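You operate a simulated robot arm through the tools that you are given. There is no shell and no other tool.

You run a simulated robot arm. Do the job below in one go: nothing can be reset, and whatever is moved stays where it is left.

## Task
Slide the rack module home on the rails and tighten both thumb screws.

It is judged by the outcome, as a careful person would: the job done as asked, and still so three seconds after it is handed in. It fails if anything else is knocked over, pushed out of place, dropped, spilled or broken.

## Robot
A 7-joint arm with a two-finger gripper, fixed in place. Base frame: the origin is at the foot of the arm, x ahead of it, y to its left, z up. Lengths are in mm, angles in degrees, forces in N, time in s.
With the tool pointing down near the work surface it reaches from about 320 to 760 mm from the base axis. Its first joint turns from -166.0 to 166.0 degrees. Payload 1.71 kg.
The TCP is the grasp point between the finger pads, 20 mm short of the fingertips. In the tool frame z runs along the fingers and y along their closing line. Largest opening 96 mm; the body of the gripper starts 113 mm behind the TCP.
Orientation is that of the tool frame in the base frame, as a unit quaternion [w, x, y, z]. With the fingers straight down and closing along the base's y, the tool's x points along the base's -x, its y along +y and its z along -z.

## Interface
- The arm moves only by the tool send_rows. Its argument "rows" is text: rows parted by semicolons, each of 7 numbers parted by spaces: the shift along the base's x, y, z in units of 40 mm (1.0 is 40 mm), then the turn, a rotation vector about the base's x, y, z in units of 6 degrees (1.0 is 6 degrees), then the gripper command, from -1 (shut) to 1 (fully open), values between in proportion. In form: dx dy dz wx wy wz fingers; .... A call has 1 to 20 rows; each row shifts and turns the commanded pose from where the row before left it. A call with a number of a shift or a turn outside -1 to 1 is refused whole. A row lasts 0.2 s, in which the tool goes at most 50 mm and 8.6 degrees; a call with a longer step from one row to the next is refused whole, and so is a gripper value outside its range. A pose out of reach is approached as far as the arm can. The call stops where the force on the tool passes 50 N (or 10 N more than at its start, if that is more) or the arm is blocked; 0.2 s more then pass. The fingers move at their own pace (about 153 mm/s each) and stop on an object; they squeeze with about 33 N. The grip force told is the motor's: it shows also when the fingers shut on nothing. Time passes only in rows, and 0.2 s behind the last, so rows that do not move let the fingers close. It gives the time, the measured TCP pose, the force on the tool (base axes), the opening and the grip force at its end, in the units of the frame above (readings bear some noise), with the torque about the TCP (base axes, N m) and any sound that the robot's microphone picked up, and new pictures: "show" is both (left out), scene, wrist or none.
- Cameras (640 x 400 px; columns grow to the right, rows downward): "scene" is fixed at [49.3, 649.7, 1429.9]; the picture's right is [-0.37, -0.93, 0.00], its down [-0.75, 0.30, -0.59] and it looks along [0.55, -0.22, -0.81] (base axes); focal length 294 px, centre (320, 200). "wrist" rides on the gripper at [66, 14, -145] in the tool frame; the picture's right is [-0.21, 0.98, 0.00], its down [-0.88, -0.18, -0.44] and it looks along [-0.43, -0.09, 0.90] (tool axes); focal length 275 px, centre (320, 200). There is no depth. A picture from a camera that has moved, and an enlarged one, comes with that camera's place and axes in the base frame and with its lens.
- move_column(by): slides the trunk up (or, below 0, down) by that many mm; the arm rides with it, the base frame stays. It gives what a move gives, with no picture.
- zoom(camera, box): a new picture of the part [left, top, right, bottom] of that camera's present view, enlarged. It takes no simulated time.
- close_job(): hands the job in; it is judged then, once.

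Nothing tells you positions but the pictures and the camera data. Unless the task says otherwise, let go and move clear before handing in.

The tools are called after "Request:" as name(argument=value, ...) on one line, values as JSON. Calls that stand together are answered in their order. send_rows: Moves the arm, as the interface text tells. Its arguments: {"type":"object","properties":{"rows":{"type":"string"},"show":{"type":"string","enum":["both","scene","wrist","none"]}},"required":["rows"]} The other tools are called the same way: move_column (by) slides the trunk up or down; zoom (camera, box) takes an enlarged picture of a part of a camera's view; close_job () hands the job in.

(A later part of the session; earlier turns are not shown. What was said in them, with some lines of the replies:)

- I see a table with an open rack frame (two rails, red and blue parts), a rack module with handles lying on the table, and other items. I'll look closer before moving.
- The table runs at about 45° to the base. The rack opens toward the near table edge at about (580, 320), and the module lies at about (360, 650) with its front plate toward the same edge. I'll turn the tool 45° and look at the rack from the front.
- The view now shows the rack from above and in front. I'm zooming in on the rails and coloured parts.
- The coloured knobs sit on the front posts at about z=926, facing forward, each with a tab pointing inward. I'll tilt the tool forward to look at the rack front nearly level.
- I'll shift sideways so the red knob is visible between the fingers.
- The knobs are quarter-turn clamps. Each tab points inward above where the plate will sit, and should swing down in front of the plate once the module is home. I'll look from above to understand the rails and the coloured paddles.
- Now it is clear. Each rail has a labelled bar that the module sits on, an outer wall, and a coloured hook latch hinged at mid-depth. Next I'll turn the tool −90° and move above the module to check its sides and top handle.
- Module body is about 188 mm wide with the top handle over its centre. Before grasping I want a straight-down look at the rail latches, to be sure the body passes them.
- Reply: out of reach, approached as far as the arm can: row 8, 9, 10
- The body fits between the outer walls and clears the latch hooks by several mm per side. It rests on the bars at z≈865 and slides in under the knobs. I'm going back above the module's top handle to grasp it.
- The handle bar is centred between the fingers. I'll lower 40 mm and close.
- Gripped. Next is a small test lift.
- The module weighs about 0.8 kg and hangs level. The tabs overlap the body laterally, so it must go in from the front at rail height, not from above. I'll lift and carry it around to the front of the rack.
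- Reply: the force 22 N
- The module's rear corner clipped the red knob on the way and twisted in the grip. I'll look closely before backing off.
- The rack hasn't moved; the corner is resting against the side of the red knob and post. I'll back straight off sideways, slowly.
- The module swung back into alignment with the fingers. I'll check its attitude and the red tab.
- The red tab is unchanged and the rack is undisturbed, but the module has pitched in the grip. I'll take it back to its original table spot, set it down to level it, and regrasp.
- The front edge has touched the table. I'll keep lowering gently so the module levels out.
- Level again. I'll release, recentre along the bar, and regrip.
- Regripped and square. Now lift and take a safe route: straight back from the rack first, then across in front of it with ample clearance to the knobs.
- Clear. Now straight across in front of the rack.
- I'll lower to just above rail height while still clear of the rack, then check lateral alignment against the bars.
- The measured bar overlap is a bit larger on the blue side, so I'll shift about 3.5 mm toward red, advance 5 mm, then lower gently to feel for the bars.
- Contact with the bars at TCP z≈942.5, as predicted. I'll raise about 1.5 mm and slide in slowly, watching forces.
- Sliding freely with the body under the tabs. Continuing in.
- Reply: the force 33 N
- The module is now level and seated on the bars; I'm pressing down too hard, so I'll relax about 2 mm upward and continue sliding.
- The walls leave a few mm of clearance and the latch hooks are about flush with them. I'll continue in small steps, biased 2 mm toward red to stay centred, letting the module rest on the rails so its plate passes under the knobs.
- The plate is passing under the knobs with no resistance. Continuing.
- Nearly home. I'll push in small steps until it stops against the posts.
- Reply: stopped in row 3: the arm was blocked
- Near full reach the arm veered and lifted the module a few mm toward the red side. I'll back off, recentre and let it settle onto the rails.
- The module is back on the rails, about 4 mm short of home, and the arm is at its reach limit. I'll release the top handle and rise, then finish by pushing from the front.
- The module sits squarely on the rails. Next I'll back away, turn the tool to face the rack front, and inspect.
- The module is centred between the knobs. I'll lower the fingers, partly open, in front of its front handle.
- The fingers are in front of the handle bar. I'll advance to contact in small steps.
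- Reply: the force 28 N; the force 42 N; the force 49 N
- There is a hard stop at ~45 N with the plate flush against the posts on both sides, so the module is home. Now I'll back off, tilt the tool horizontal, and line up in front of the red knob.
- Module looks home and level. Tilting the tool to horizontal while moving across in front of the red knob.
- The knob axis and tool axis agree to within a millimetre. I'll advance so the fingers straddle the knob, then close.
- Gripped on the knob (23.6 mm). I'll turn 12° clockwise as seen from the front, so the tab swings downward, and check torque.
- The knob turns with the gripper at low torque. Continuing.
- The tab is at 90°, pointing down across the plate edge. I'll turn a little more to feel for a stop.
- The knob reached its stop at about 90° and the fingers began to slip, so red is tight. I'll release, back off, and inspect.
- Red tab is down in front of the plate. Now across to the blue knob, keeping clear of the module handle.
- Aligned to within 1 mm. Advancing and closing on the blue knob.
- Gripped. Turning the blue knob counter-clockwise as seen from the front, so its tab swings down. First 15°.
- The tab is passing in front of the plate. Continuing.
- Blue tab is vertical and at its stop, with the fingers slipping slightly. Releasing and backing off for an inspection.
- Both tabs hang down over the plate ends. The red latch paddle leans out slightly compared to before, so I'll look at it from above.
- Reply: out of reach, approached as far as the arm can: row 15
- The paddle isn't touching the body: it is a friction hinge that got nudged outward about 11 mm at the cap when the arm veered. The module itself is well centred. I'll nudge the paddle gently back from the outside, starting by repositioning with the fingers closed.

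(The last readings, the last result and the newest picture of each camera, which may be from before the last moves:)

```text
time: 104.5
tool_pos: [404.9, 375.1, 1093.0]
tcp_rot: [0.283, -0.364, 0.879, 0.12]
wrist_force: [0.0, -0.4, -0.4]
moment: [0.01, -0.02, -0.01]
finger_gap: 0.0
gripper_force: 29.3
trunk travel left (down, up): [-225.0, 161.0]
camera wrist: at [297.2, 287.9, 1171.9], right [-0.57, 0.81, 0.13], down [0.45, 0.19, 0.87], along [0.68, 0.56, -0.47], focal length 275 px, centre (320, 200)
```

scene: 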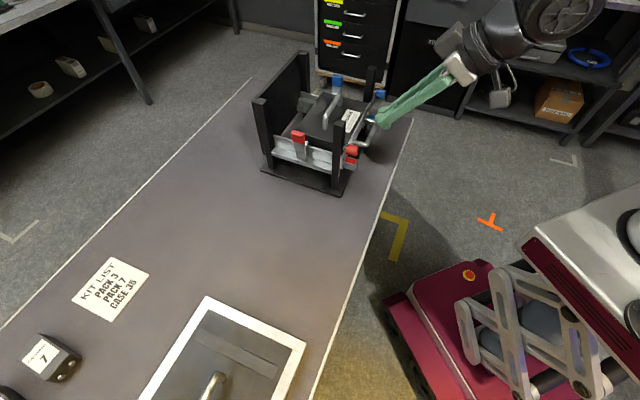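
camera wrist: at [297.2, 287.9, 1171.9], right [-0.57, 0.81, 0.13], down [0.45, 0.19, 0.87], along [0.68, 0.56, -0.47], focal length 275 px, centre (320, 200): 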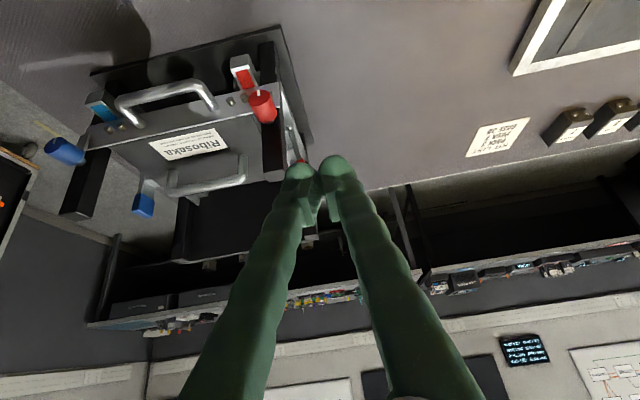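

Request:
send_rows(rows="0.5 0.5 0 0 0 0 -1;0.683 0.683 0 0 0 0 -1;0.683 0.683 0 0 0 0 -1;0.683 0.683 0 0 0 0 -1;0.683 0.683 0 0 0 0 -1;0.15 0.15 0 0 0 0 -1;-0.05 0.05 -0.7 0 0 0 -1;-0.05 0.05 -0.8 0 0 0 -1;0 0 -0.7 0 0 0 -1;0 0 0 0 0 0 -1", show="both")

Request:
zoom(camera="scene", box=[240, 50, 400, 200])

```text
time: 106.8
tool_pos: [537.1, 515.3, 1003.2]
tcp_rot: [0.282, -0.364, 0.88, 0.118]
wrist_force: [1.0, 0.8, 0.0]
moment: [0.03, -0.03, 0.02]
finger_gap: 0.0
gripper_force: 29.5
trunk travel left (down, up): [-225.0, 161.0]
camera wrist: at [429.6, 428.2, 1081.2], right [-0.57, 0.81, 0.12], down [0.45, 0.19, 0.87], along [0.68, 0.56, -0.47], focal length 275 px, centre (320, 200)
```

scene: 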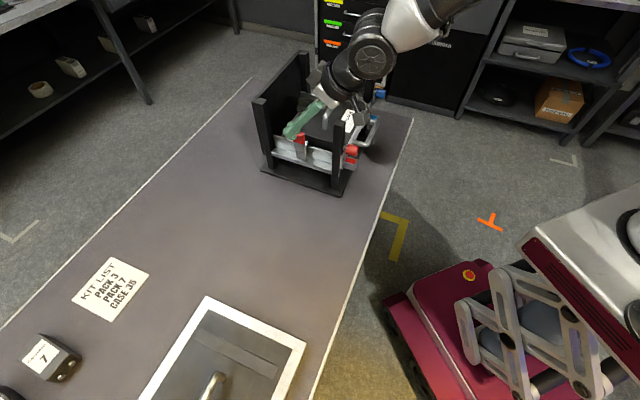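
wrist: 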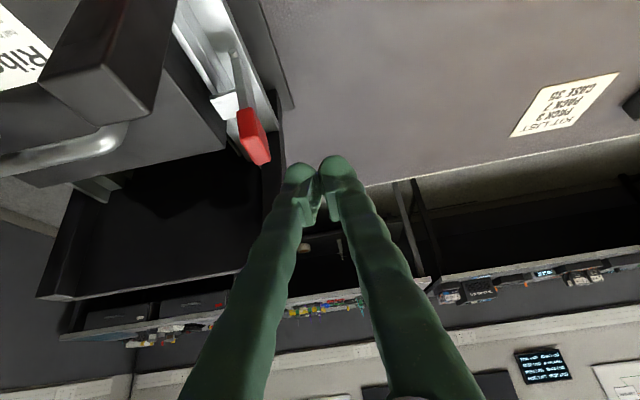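

```text
2.67 times, centred on (320, 125) of scene
camera zoom: at [49.3, 649.7, 1429.9], right [-0.37, -0.93, 0.0], down [-0.75, 0.3, -0.59], along [0.55, -0.22, -0.81], focal length 785 px, centre (320, 400)
```

zoom: 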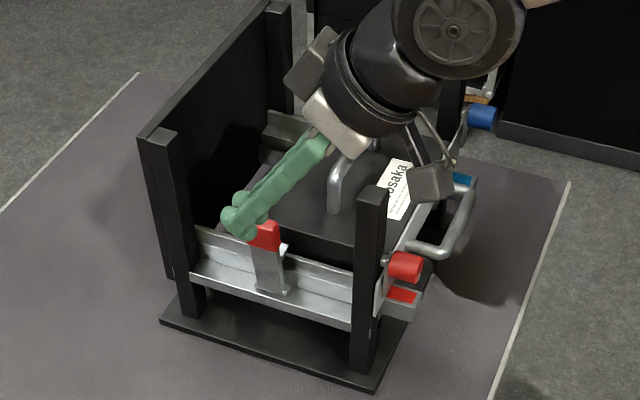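

Request:
send_rows(rows="0 0 -0.75 0 0 0 -1;0 0 -0.75 0 0 0 -1;0.2 -0.2 0 0 0 0 -1;0.1 -0.1 0 0 0 0 -1;0 0 0 0 0 0 -1", show="both")

Request:
zoom(camera="scene", box=[260, 80, 360, 190])

Request:
zoom(camera="wrist", box=[180, 40, 400, 240])

```text
time: 108.0
tool_pos: [549.2, 502.5, 943.0]
tcp_rot: [0.283, -0.364, 0.879, 0.118]
wrist_force: [-0.7, -0.1, 0.2]
moment: [-0.02, 0.02, -0.01]
finger_gap: 0.1
gripper_force: 29.0
trunk travel left (down, up): [-225.0, 161.0]
camera wrist: at [441.3, 416.0, 1023.8], right [-0.57, 0.81, 0.12], down [0.45, 0.19, 0.87], along [0.68, 0.56, -0.47], focal length 275 px, centre (320, 200)
```

scene: 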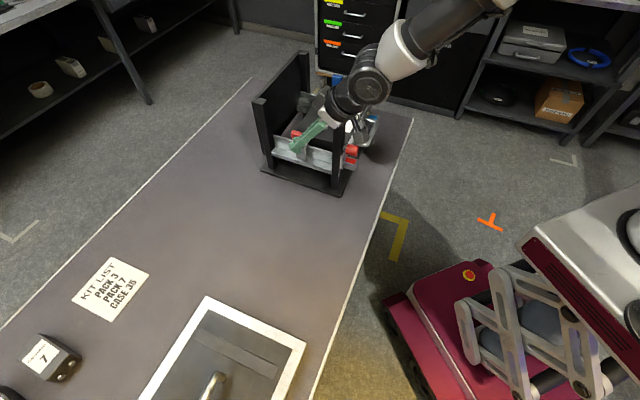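
wrist: 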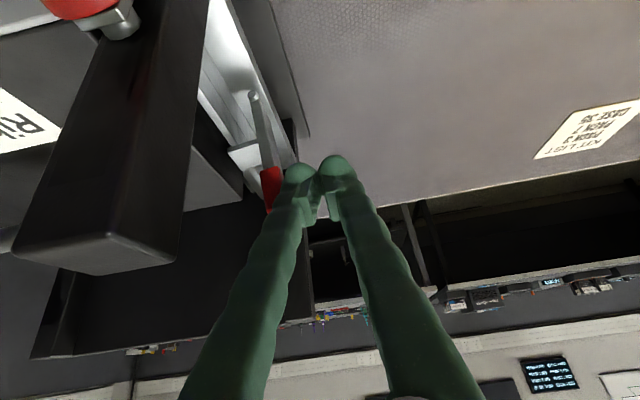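

```text
3.64 times, centred on (310, 135) of scene
camera zoom: at [49.3, 649.7, 1429.9], right [-0.37, -0.93, 0.0], down [-0.75, 0.3, -0.59], along [0.55, -0.22, -0.81], focal length 1070 px, centre (356, 436)
```

zoom: 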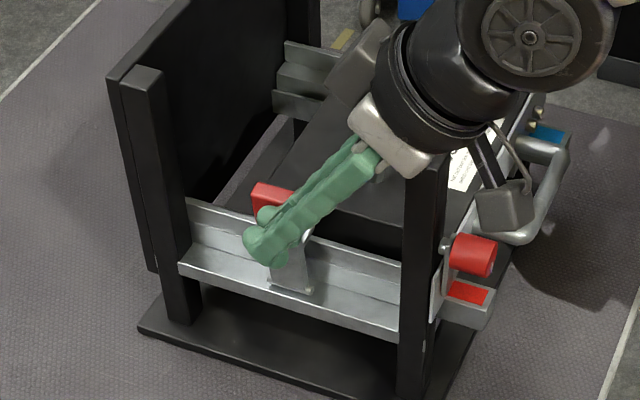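

```text
2.00 times, centred on (290, 140) of wrist
camera zoom: at [441.3, 416.0, 1023.8], right [-0.57, 0.81, 0.12], down [0.45, 0.19, 0.87], along [0.68, 0.56, -0.47], focal length 551 px, centre (380, 320)
```

zoom: 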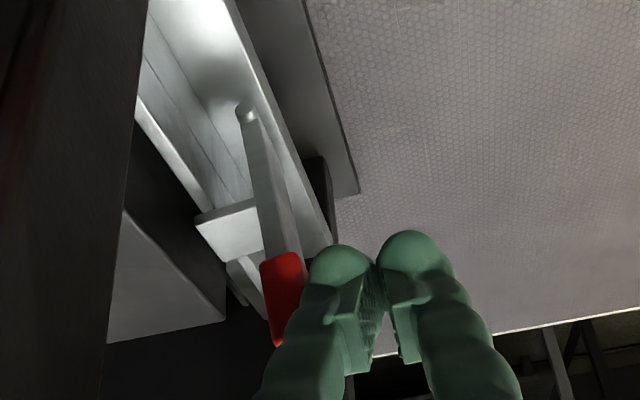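

The finger is right beside the cap's outer face. I'll nudge it inward in small steps.

Request:
send_rows(rows="0.053 -0.053 0 0 0 0 -1;0.053 -0.053 0 0 0 0 -1;0 0 0 0 0 0 -1", show="none")

Request:
send_rows(rows="0.053 -0.053 0 0 0 0 -1;0 0 0 0 0 0 -1", show="wrist")

Request:
zoom(camera="wrist", box=[180, 40, 400, 240])

Request:
zoom(camera="scene", box=[260, 80, 360, 190])

```text
time: 108.8
tool_pos: [551.6, 498.5, 942.9]
tcp_rot: [0.283, -0.364, 0.879, 0.118]
wrist_force: [0.9, -0.4, -0.6]
moment: [0.0, 0.02, 0.0]
finger_gap: 0.2
gripper_force: 29.3
trunk travel left (down, up): [-225.0, 161.0]
```

```text
time: 109.3
tool_pos: [554.4, 496.6, 943.5]
tcp_rot: [0.283, -0.364, 0.879, 0.118]
wrist_force: [0.2, -0.2, 0.4]
moment: [0.04, -0.03, 0.04]
finger_gap: 0.1
gripper_force: 29.1
trunk travel left (down, up): [-225.0, 161.0]
camera wrist: at [446.2, 410.1, 1022.3], right [-0.57, 0.81, 0.12], down [0.45, 0.19, 0.87], along [0.68, 0.56, -0.47], focal length 275 px, centre (320, 200)
```

wrist: 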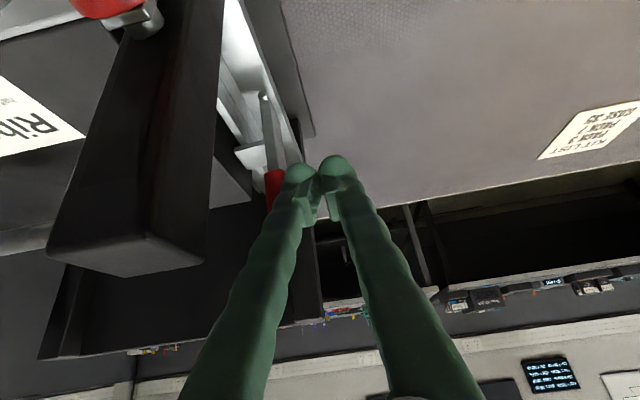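

```text
2.00 times, centred on (290, 140) of wrist
camera zoom: at [446.2, 410.1, 1022.3], right [-0.57, 0.81, 0.12], down [0.45, 0.19, 0.87], along [0.68, 0.56, -0.47], focal length 551 px, centre (380, 320)
```

zoom: 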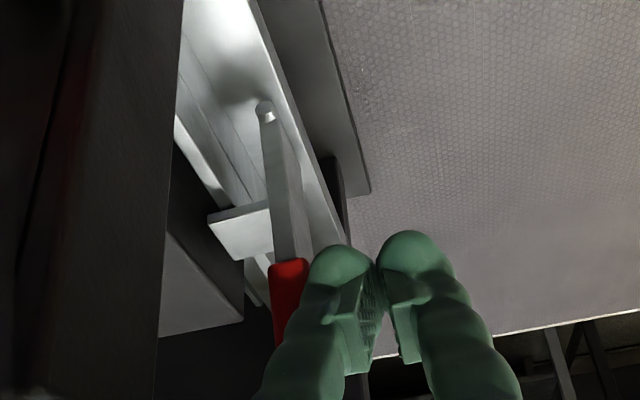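

```text
3.64 times, centred on (310, 135) of scene
camera zoom: at [49.3, 649.7, 1429.9], right [-0.37, -0.93, 0.0], down [-0.75, 0.3, -0.59], along [0.55, -0.22, -0.81], focal length 1070 px, centre (356, 436)
```

zoom: 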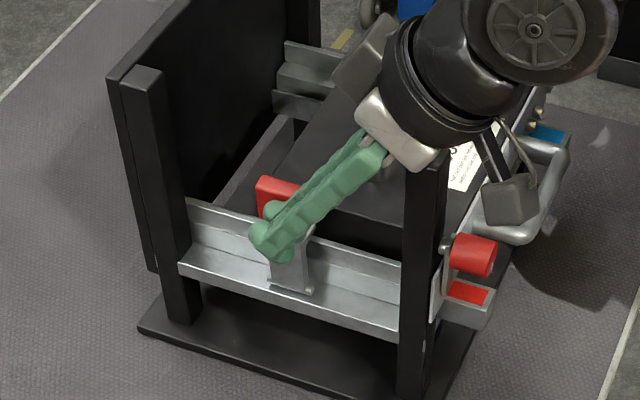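

Request:
send_rows(rows="0.053 -0.053 0 0 0 0 -1;0.018 -0.018 0 0 0 0 -1;0 0 0 0 0 0 -1", show="none")

Request:
send_rows(rows="-0.4 0.4 0 0 0 0 -1;-0.3 0.3 0.3 0 0 0 -1;0 0 0.8 0 0 0 -1;0 0 0.8 0 0 0 -1;-0.3 -0.3 0.8 0 0 0 -1;0 0 0 0 0 0 -1", show="both")

Request:
zoom(camera="scene", box=[260, 110, 370, 200])

Request:
zoom(camera="wrist", box=[60, 0, 380, 200])

```text
time: 110.2
tool_pos: [556.8, 495.1, 944.2]
tcp_rot: [0.283, -0.364, 0.879, 0.119]
wrist_force: [-0.2, 0.4, -0.3]
moment: [-0.04, 0.02, 0.02]
finger_gap: 0.0
gripper_force: 30.2
trunk travel left (down, up): [-225.0, 161.0]
```

```text
time: 111.5
tool_pos: [518.1, 508.5, 1051.8]
tcp_rot: [0.282, -0.364, 0.88, 0.117]
wrist_force: [0.2, -0.5, 0.0]
moment: [-0.02, -0.02, 0.0]
finger_gap: 0.0
gripper_force: 30.0
trunk travel left (down, up): [-225.0, 161.0]
camera wrist: at [409.4, 421.9, 1131.6], right [-0.57, 0.81, 0.12], down [0.45, 0.19, 0.87], along [0.68, 0.56, -0.47], focal length 275 px, centre (320, 200)
```

scene: 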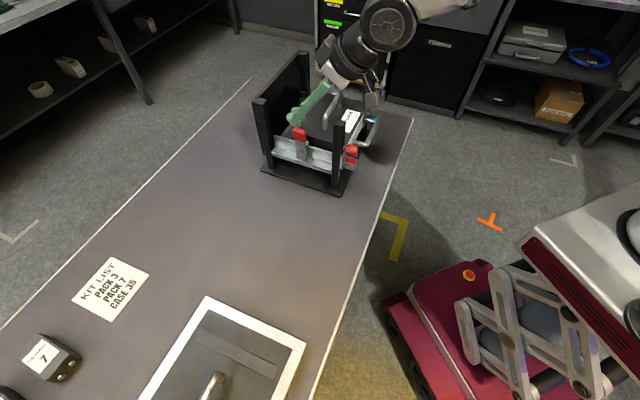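
wrist: 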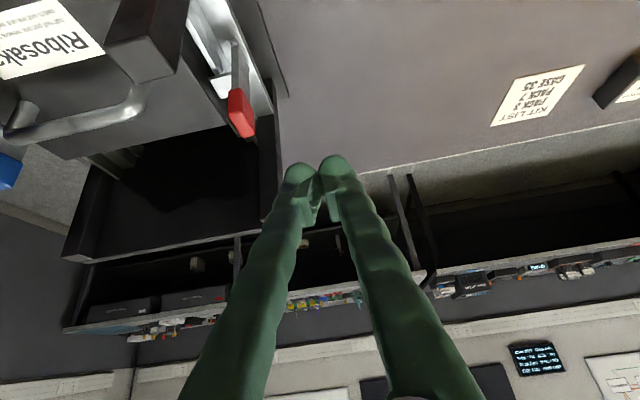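

```text
4.44 times, centred on (315, 155) of scene
camera zoom: at [49.3, 649.7, 1429.9], right [-0.37, -0.93, 0.0], down [-0.75, 0.3, -0.59], along [0.55, -0.22, -0.81], focal length 1308 px, centre (342, 400)
```

zoom: 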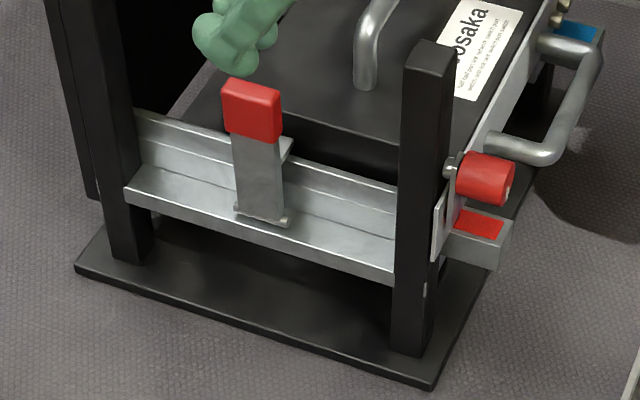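

```text
2.00 times, centred on (220, 100) of wrist
camera zoom: at [409.4, 421.9, 1131.6], right [-0.57, 0.81, 0.12], down [0.45, 0.19, 0.87], along [0.68, 0.56, -0.47], focal length 551 px, centre (520, 400)
```

zoom: 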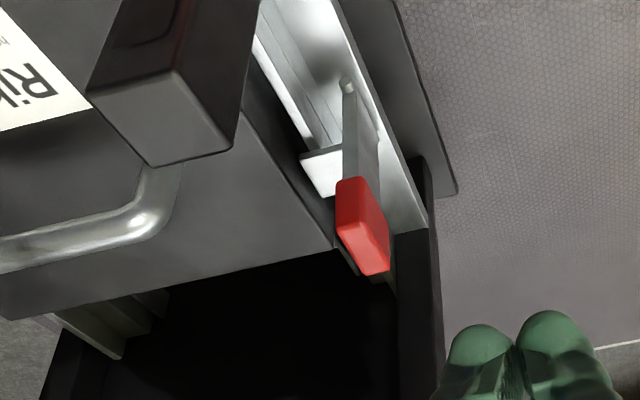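

The paddle is back to its original position to within ~2 mm, and the rack base hasn't moved. Retreating to a clear place for a final check.

Request:
send_rows(rows="0 0 0.6 0 0 0 -1;-0.5 -0.5 0.3 0 0 0 -1;-0.65 -0.65 0 0 0 0 -1;-0.65 -0.65 0 0 0 0 -1;-0.65 -0.65 0 0 0 0 -1;-0.65 -0.65 0 0 0 0 -1;-0.65 -0.65 0 0 0 0 -1;-0.3 -0.3 0 0 0 0 0;0 0 0 0 0 0 0", show="both")

Request:
zoom(camera="scene", box=[240, 40, 410, 210])

Request:
zoom(camera="wrist", box=[40, 0, 400, 240])

Request:
zoom(camera="scene", box=[0, 230, 320, 400])

```text
time: 113.3
tool_pos: [350.6, 342.4, 1095.8]
tcp_rot: [0.286, -0.366, 0.877, 0.123]
wrist_force: [0.2, 0.6, -0.5]
moment: [0.01, -0.04, 0.0]
finger_gap: 48.0
gripper_force: 0.1
trunk travel left (down, up): [-225.0, 161.0]
stopped in row 8: the arm was blocked; the commanded pose is now the measured one
camera wrist: at [243.2, 254.1, 1174.5], right [-0.58, 0.8, 0.13], down [0.45, 0.18, 0.88], along [0.68, 0.57, -0.47], focal length 275 px, centre (320, 200)
```

scene: 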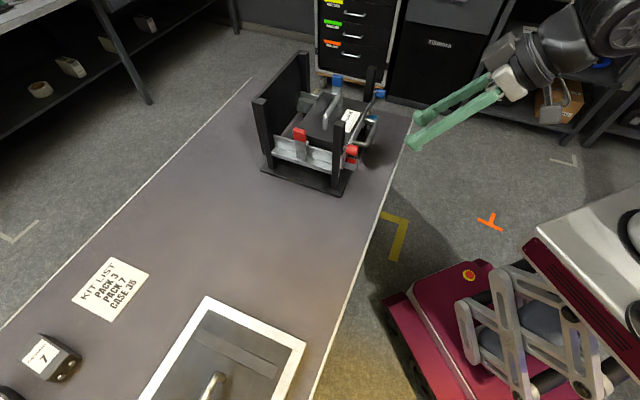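
wrist: 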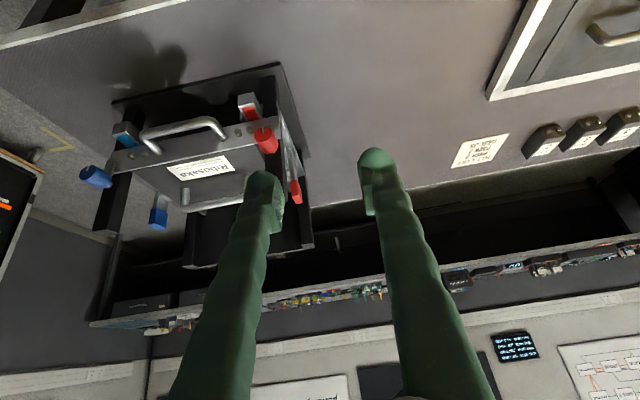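

```text
2.35 times, centred on (325, 125) of scene
camera zoom: at [49.3, 649.7, 1429.9], right [-0.37, -0.93, 0.0], down [-0.75, 0.3, -0.59], along [0.55, -0.22, -0.81], focal length 692 px, centre (308, 376)
```

zoom: 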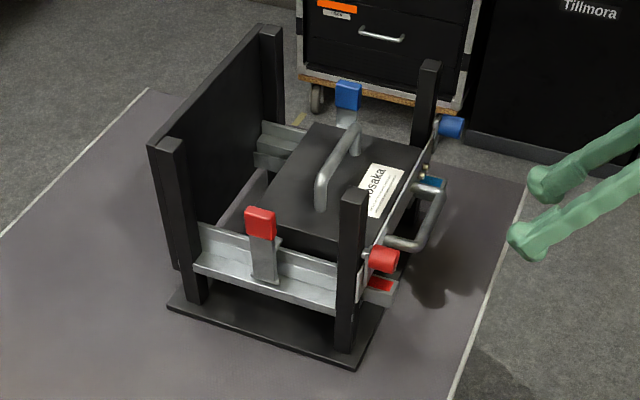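

```text
1.67 times, centred on (220, 120) of wrist
camera zoom: at [243.2, 254.1, 1174.5], right [-0.58, 0.8, 0.13], down [0.45, 0.18, 0.88], along [0.68, 0.57, -0.47], focal length 459 px, centre (487, 333)
```

zoom: 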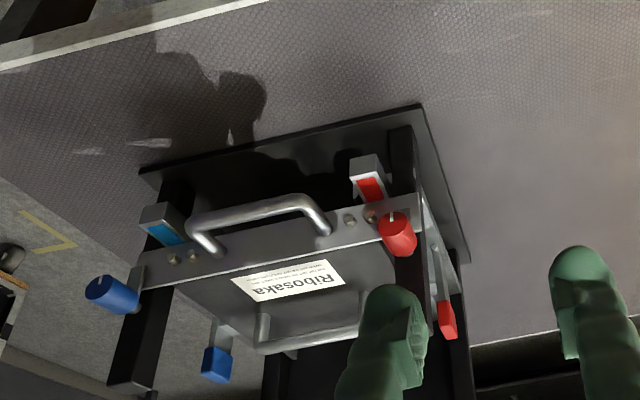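

```text
2.00 times, centred on (160, 315) of scene
camera zoom: at [49.3, 649.7, 1429.9], right [-0.37, -0.93, 0.0], down [-0.75, 0.3, -0.59], along [0.55, -0.22, -0.81], focal length 588 px, centre (640, -30)
```

zoom: 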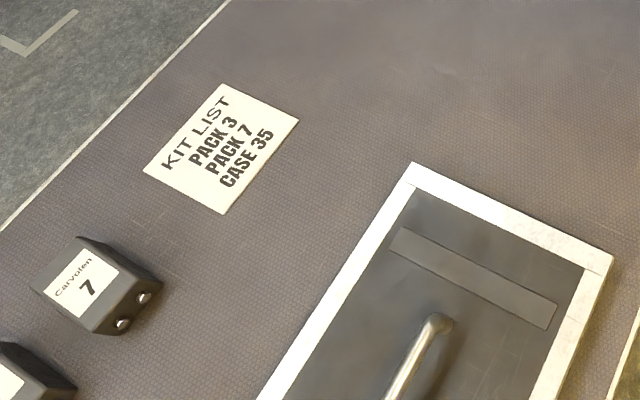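

Request:
zoom(camera="wrist", box=[230, 80, 310, 180])

Request:
zoom(camera="wrist", box=[75, 120, 175, 220])

Request:
zoom(camera="scene", box=[335, 85, 395, 185])

```text
4.00 times, centred on (270, 130) of wrist
camera zoom: at [243.2, 254.1, 1174.5], right [-0.58, 0.8, 0.13], down [0.45, 0.18, 0.88], along [0.68, 0.57, -0.47], focal length 1101 px, centre (520, 480)
```

zoom: 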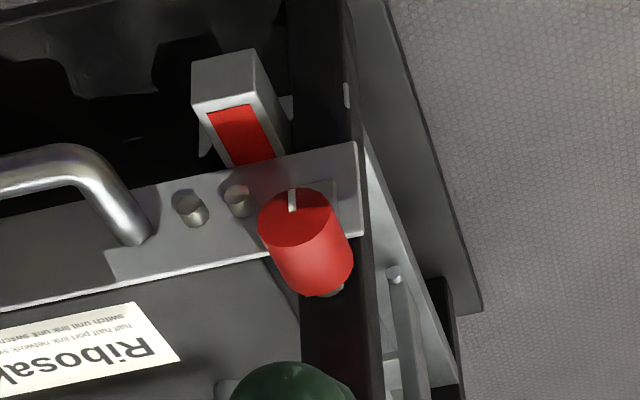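

```text
4.00 times, centred on (125, 170) of wrist
camera zoom: at [243.2, 254.1, 1174.5], right [-0.58, 0.8, 0.13], down [0.45, 0.18, 0.88], along [0.68, 0.57, -0.47], focal length 1101 px, centre (1100, 320)
```

zoom: 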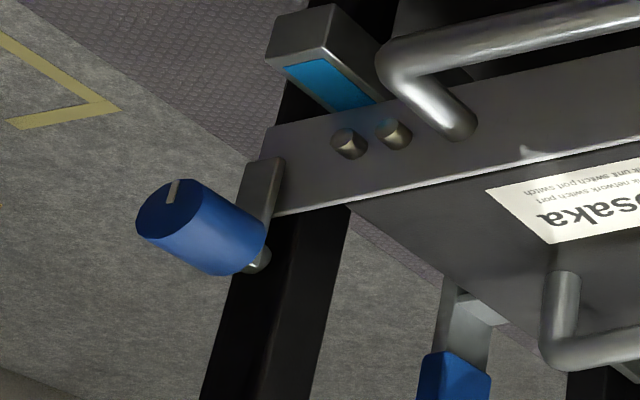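

```text
4.00 times, centred on (365, 135) of scene
camera zoom: at [49.3, 649.7, 1429.9], right [-0.37, -0.93, 0.0], down [-0.75, 0.3, -0.59], along [0.55, -0.22, -0.81], focal length 1177 px, centre (140, 460)
```

zoom: 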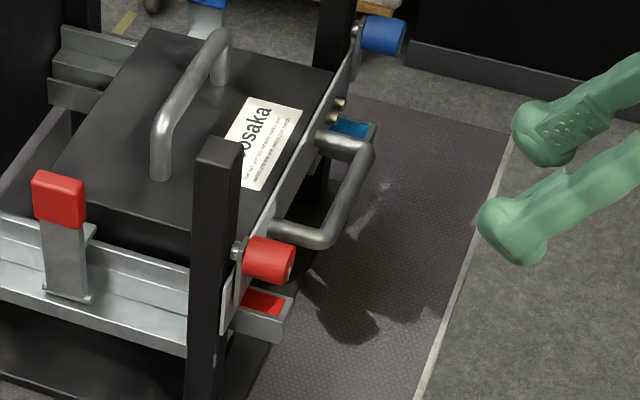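

Final check: the module is home with its plate flush against both posts, and both clamp tabs are turned down to their stops over the plate. The rack, latches and other table items are in place, and the arm is clear. Handing in.

Request:
close_job()

```text
The job is handed in.
```

The job is handed in. The rack module is home on the rails and both thumb screws are tight.

- **Module:** I pushed it from the front until it stopped hard at about 45 N. Its front plate sits flush against both posts.
- **Thumb screws:** I turned each one about 90° until it hit its stop and the fingers began to slip. Both tabs now hang down over the plate ends. I turned red clockwise and blue counter-clockwise, because those are the directions that swing the tabs down.
- **Bump on the way in:** A rear corner of the module clipped the red knob while I was carrying it and twisted in the grip. I set the module back on the table to level it, then regripped it. The pictures showed no change to the knob, its tab or the rack.
- **Nudged latch:** Near full reach the arm veered and pushed the red latch paddle about 11 mm outward at the top. I pushed it back to within about 2 mm of where it started.

In the last pictures the rack and the other items on the table looked undisturbed, and the arm was clear.
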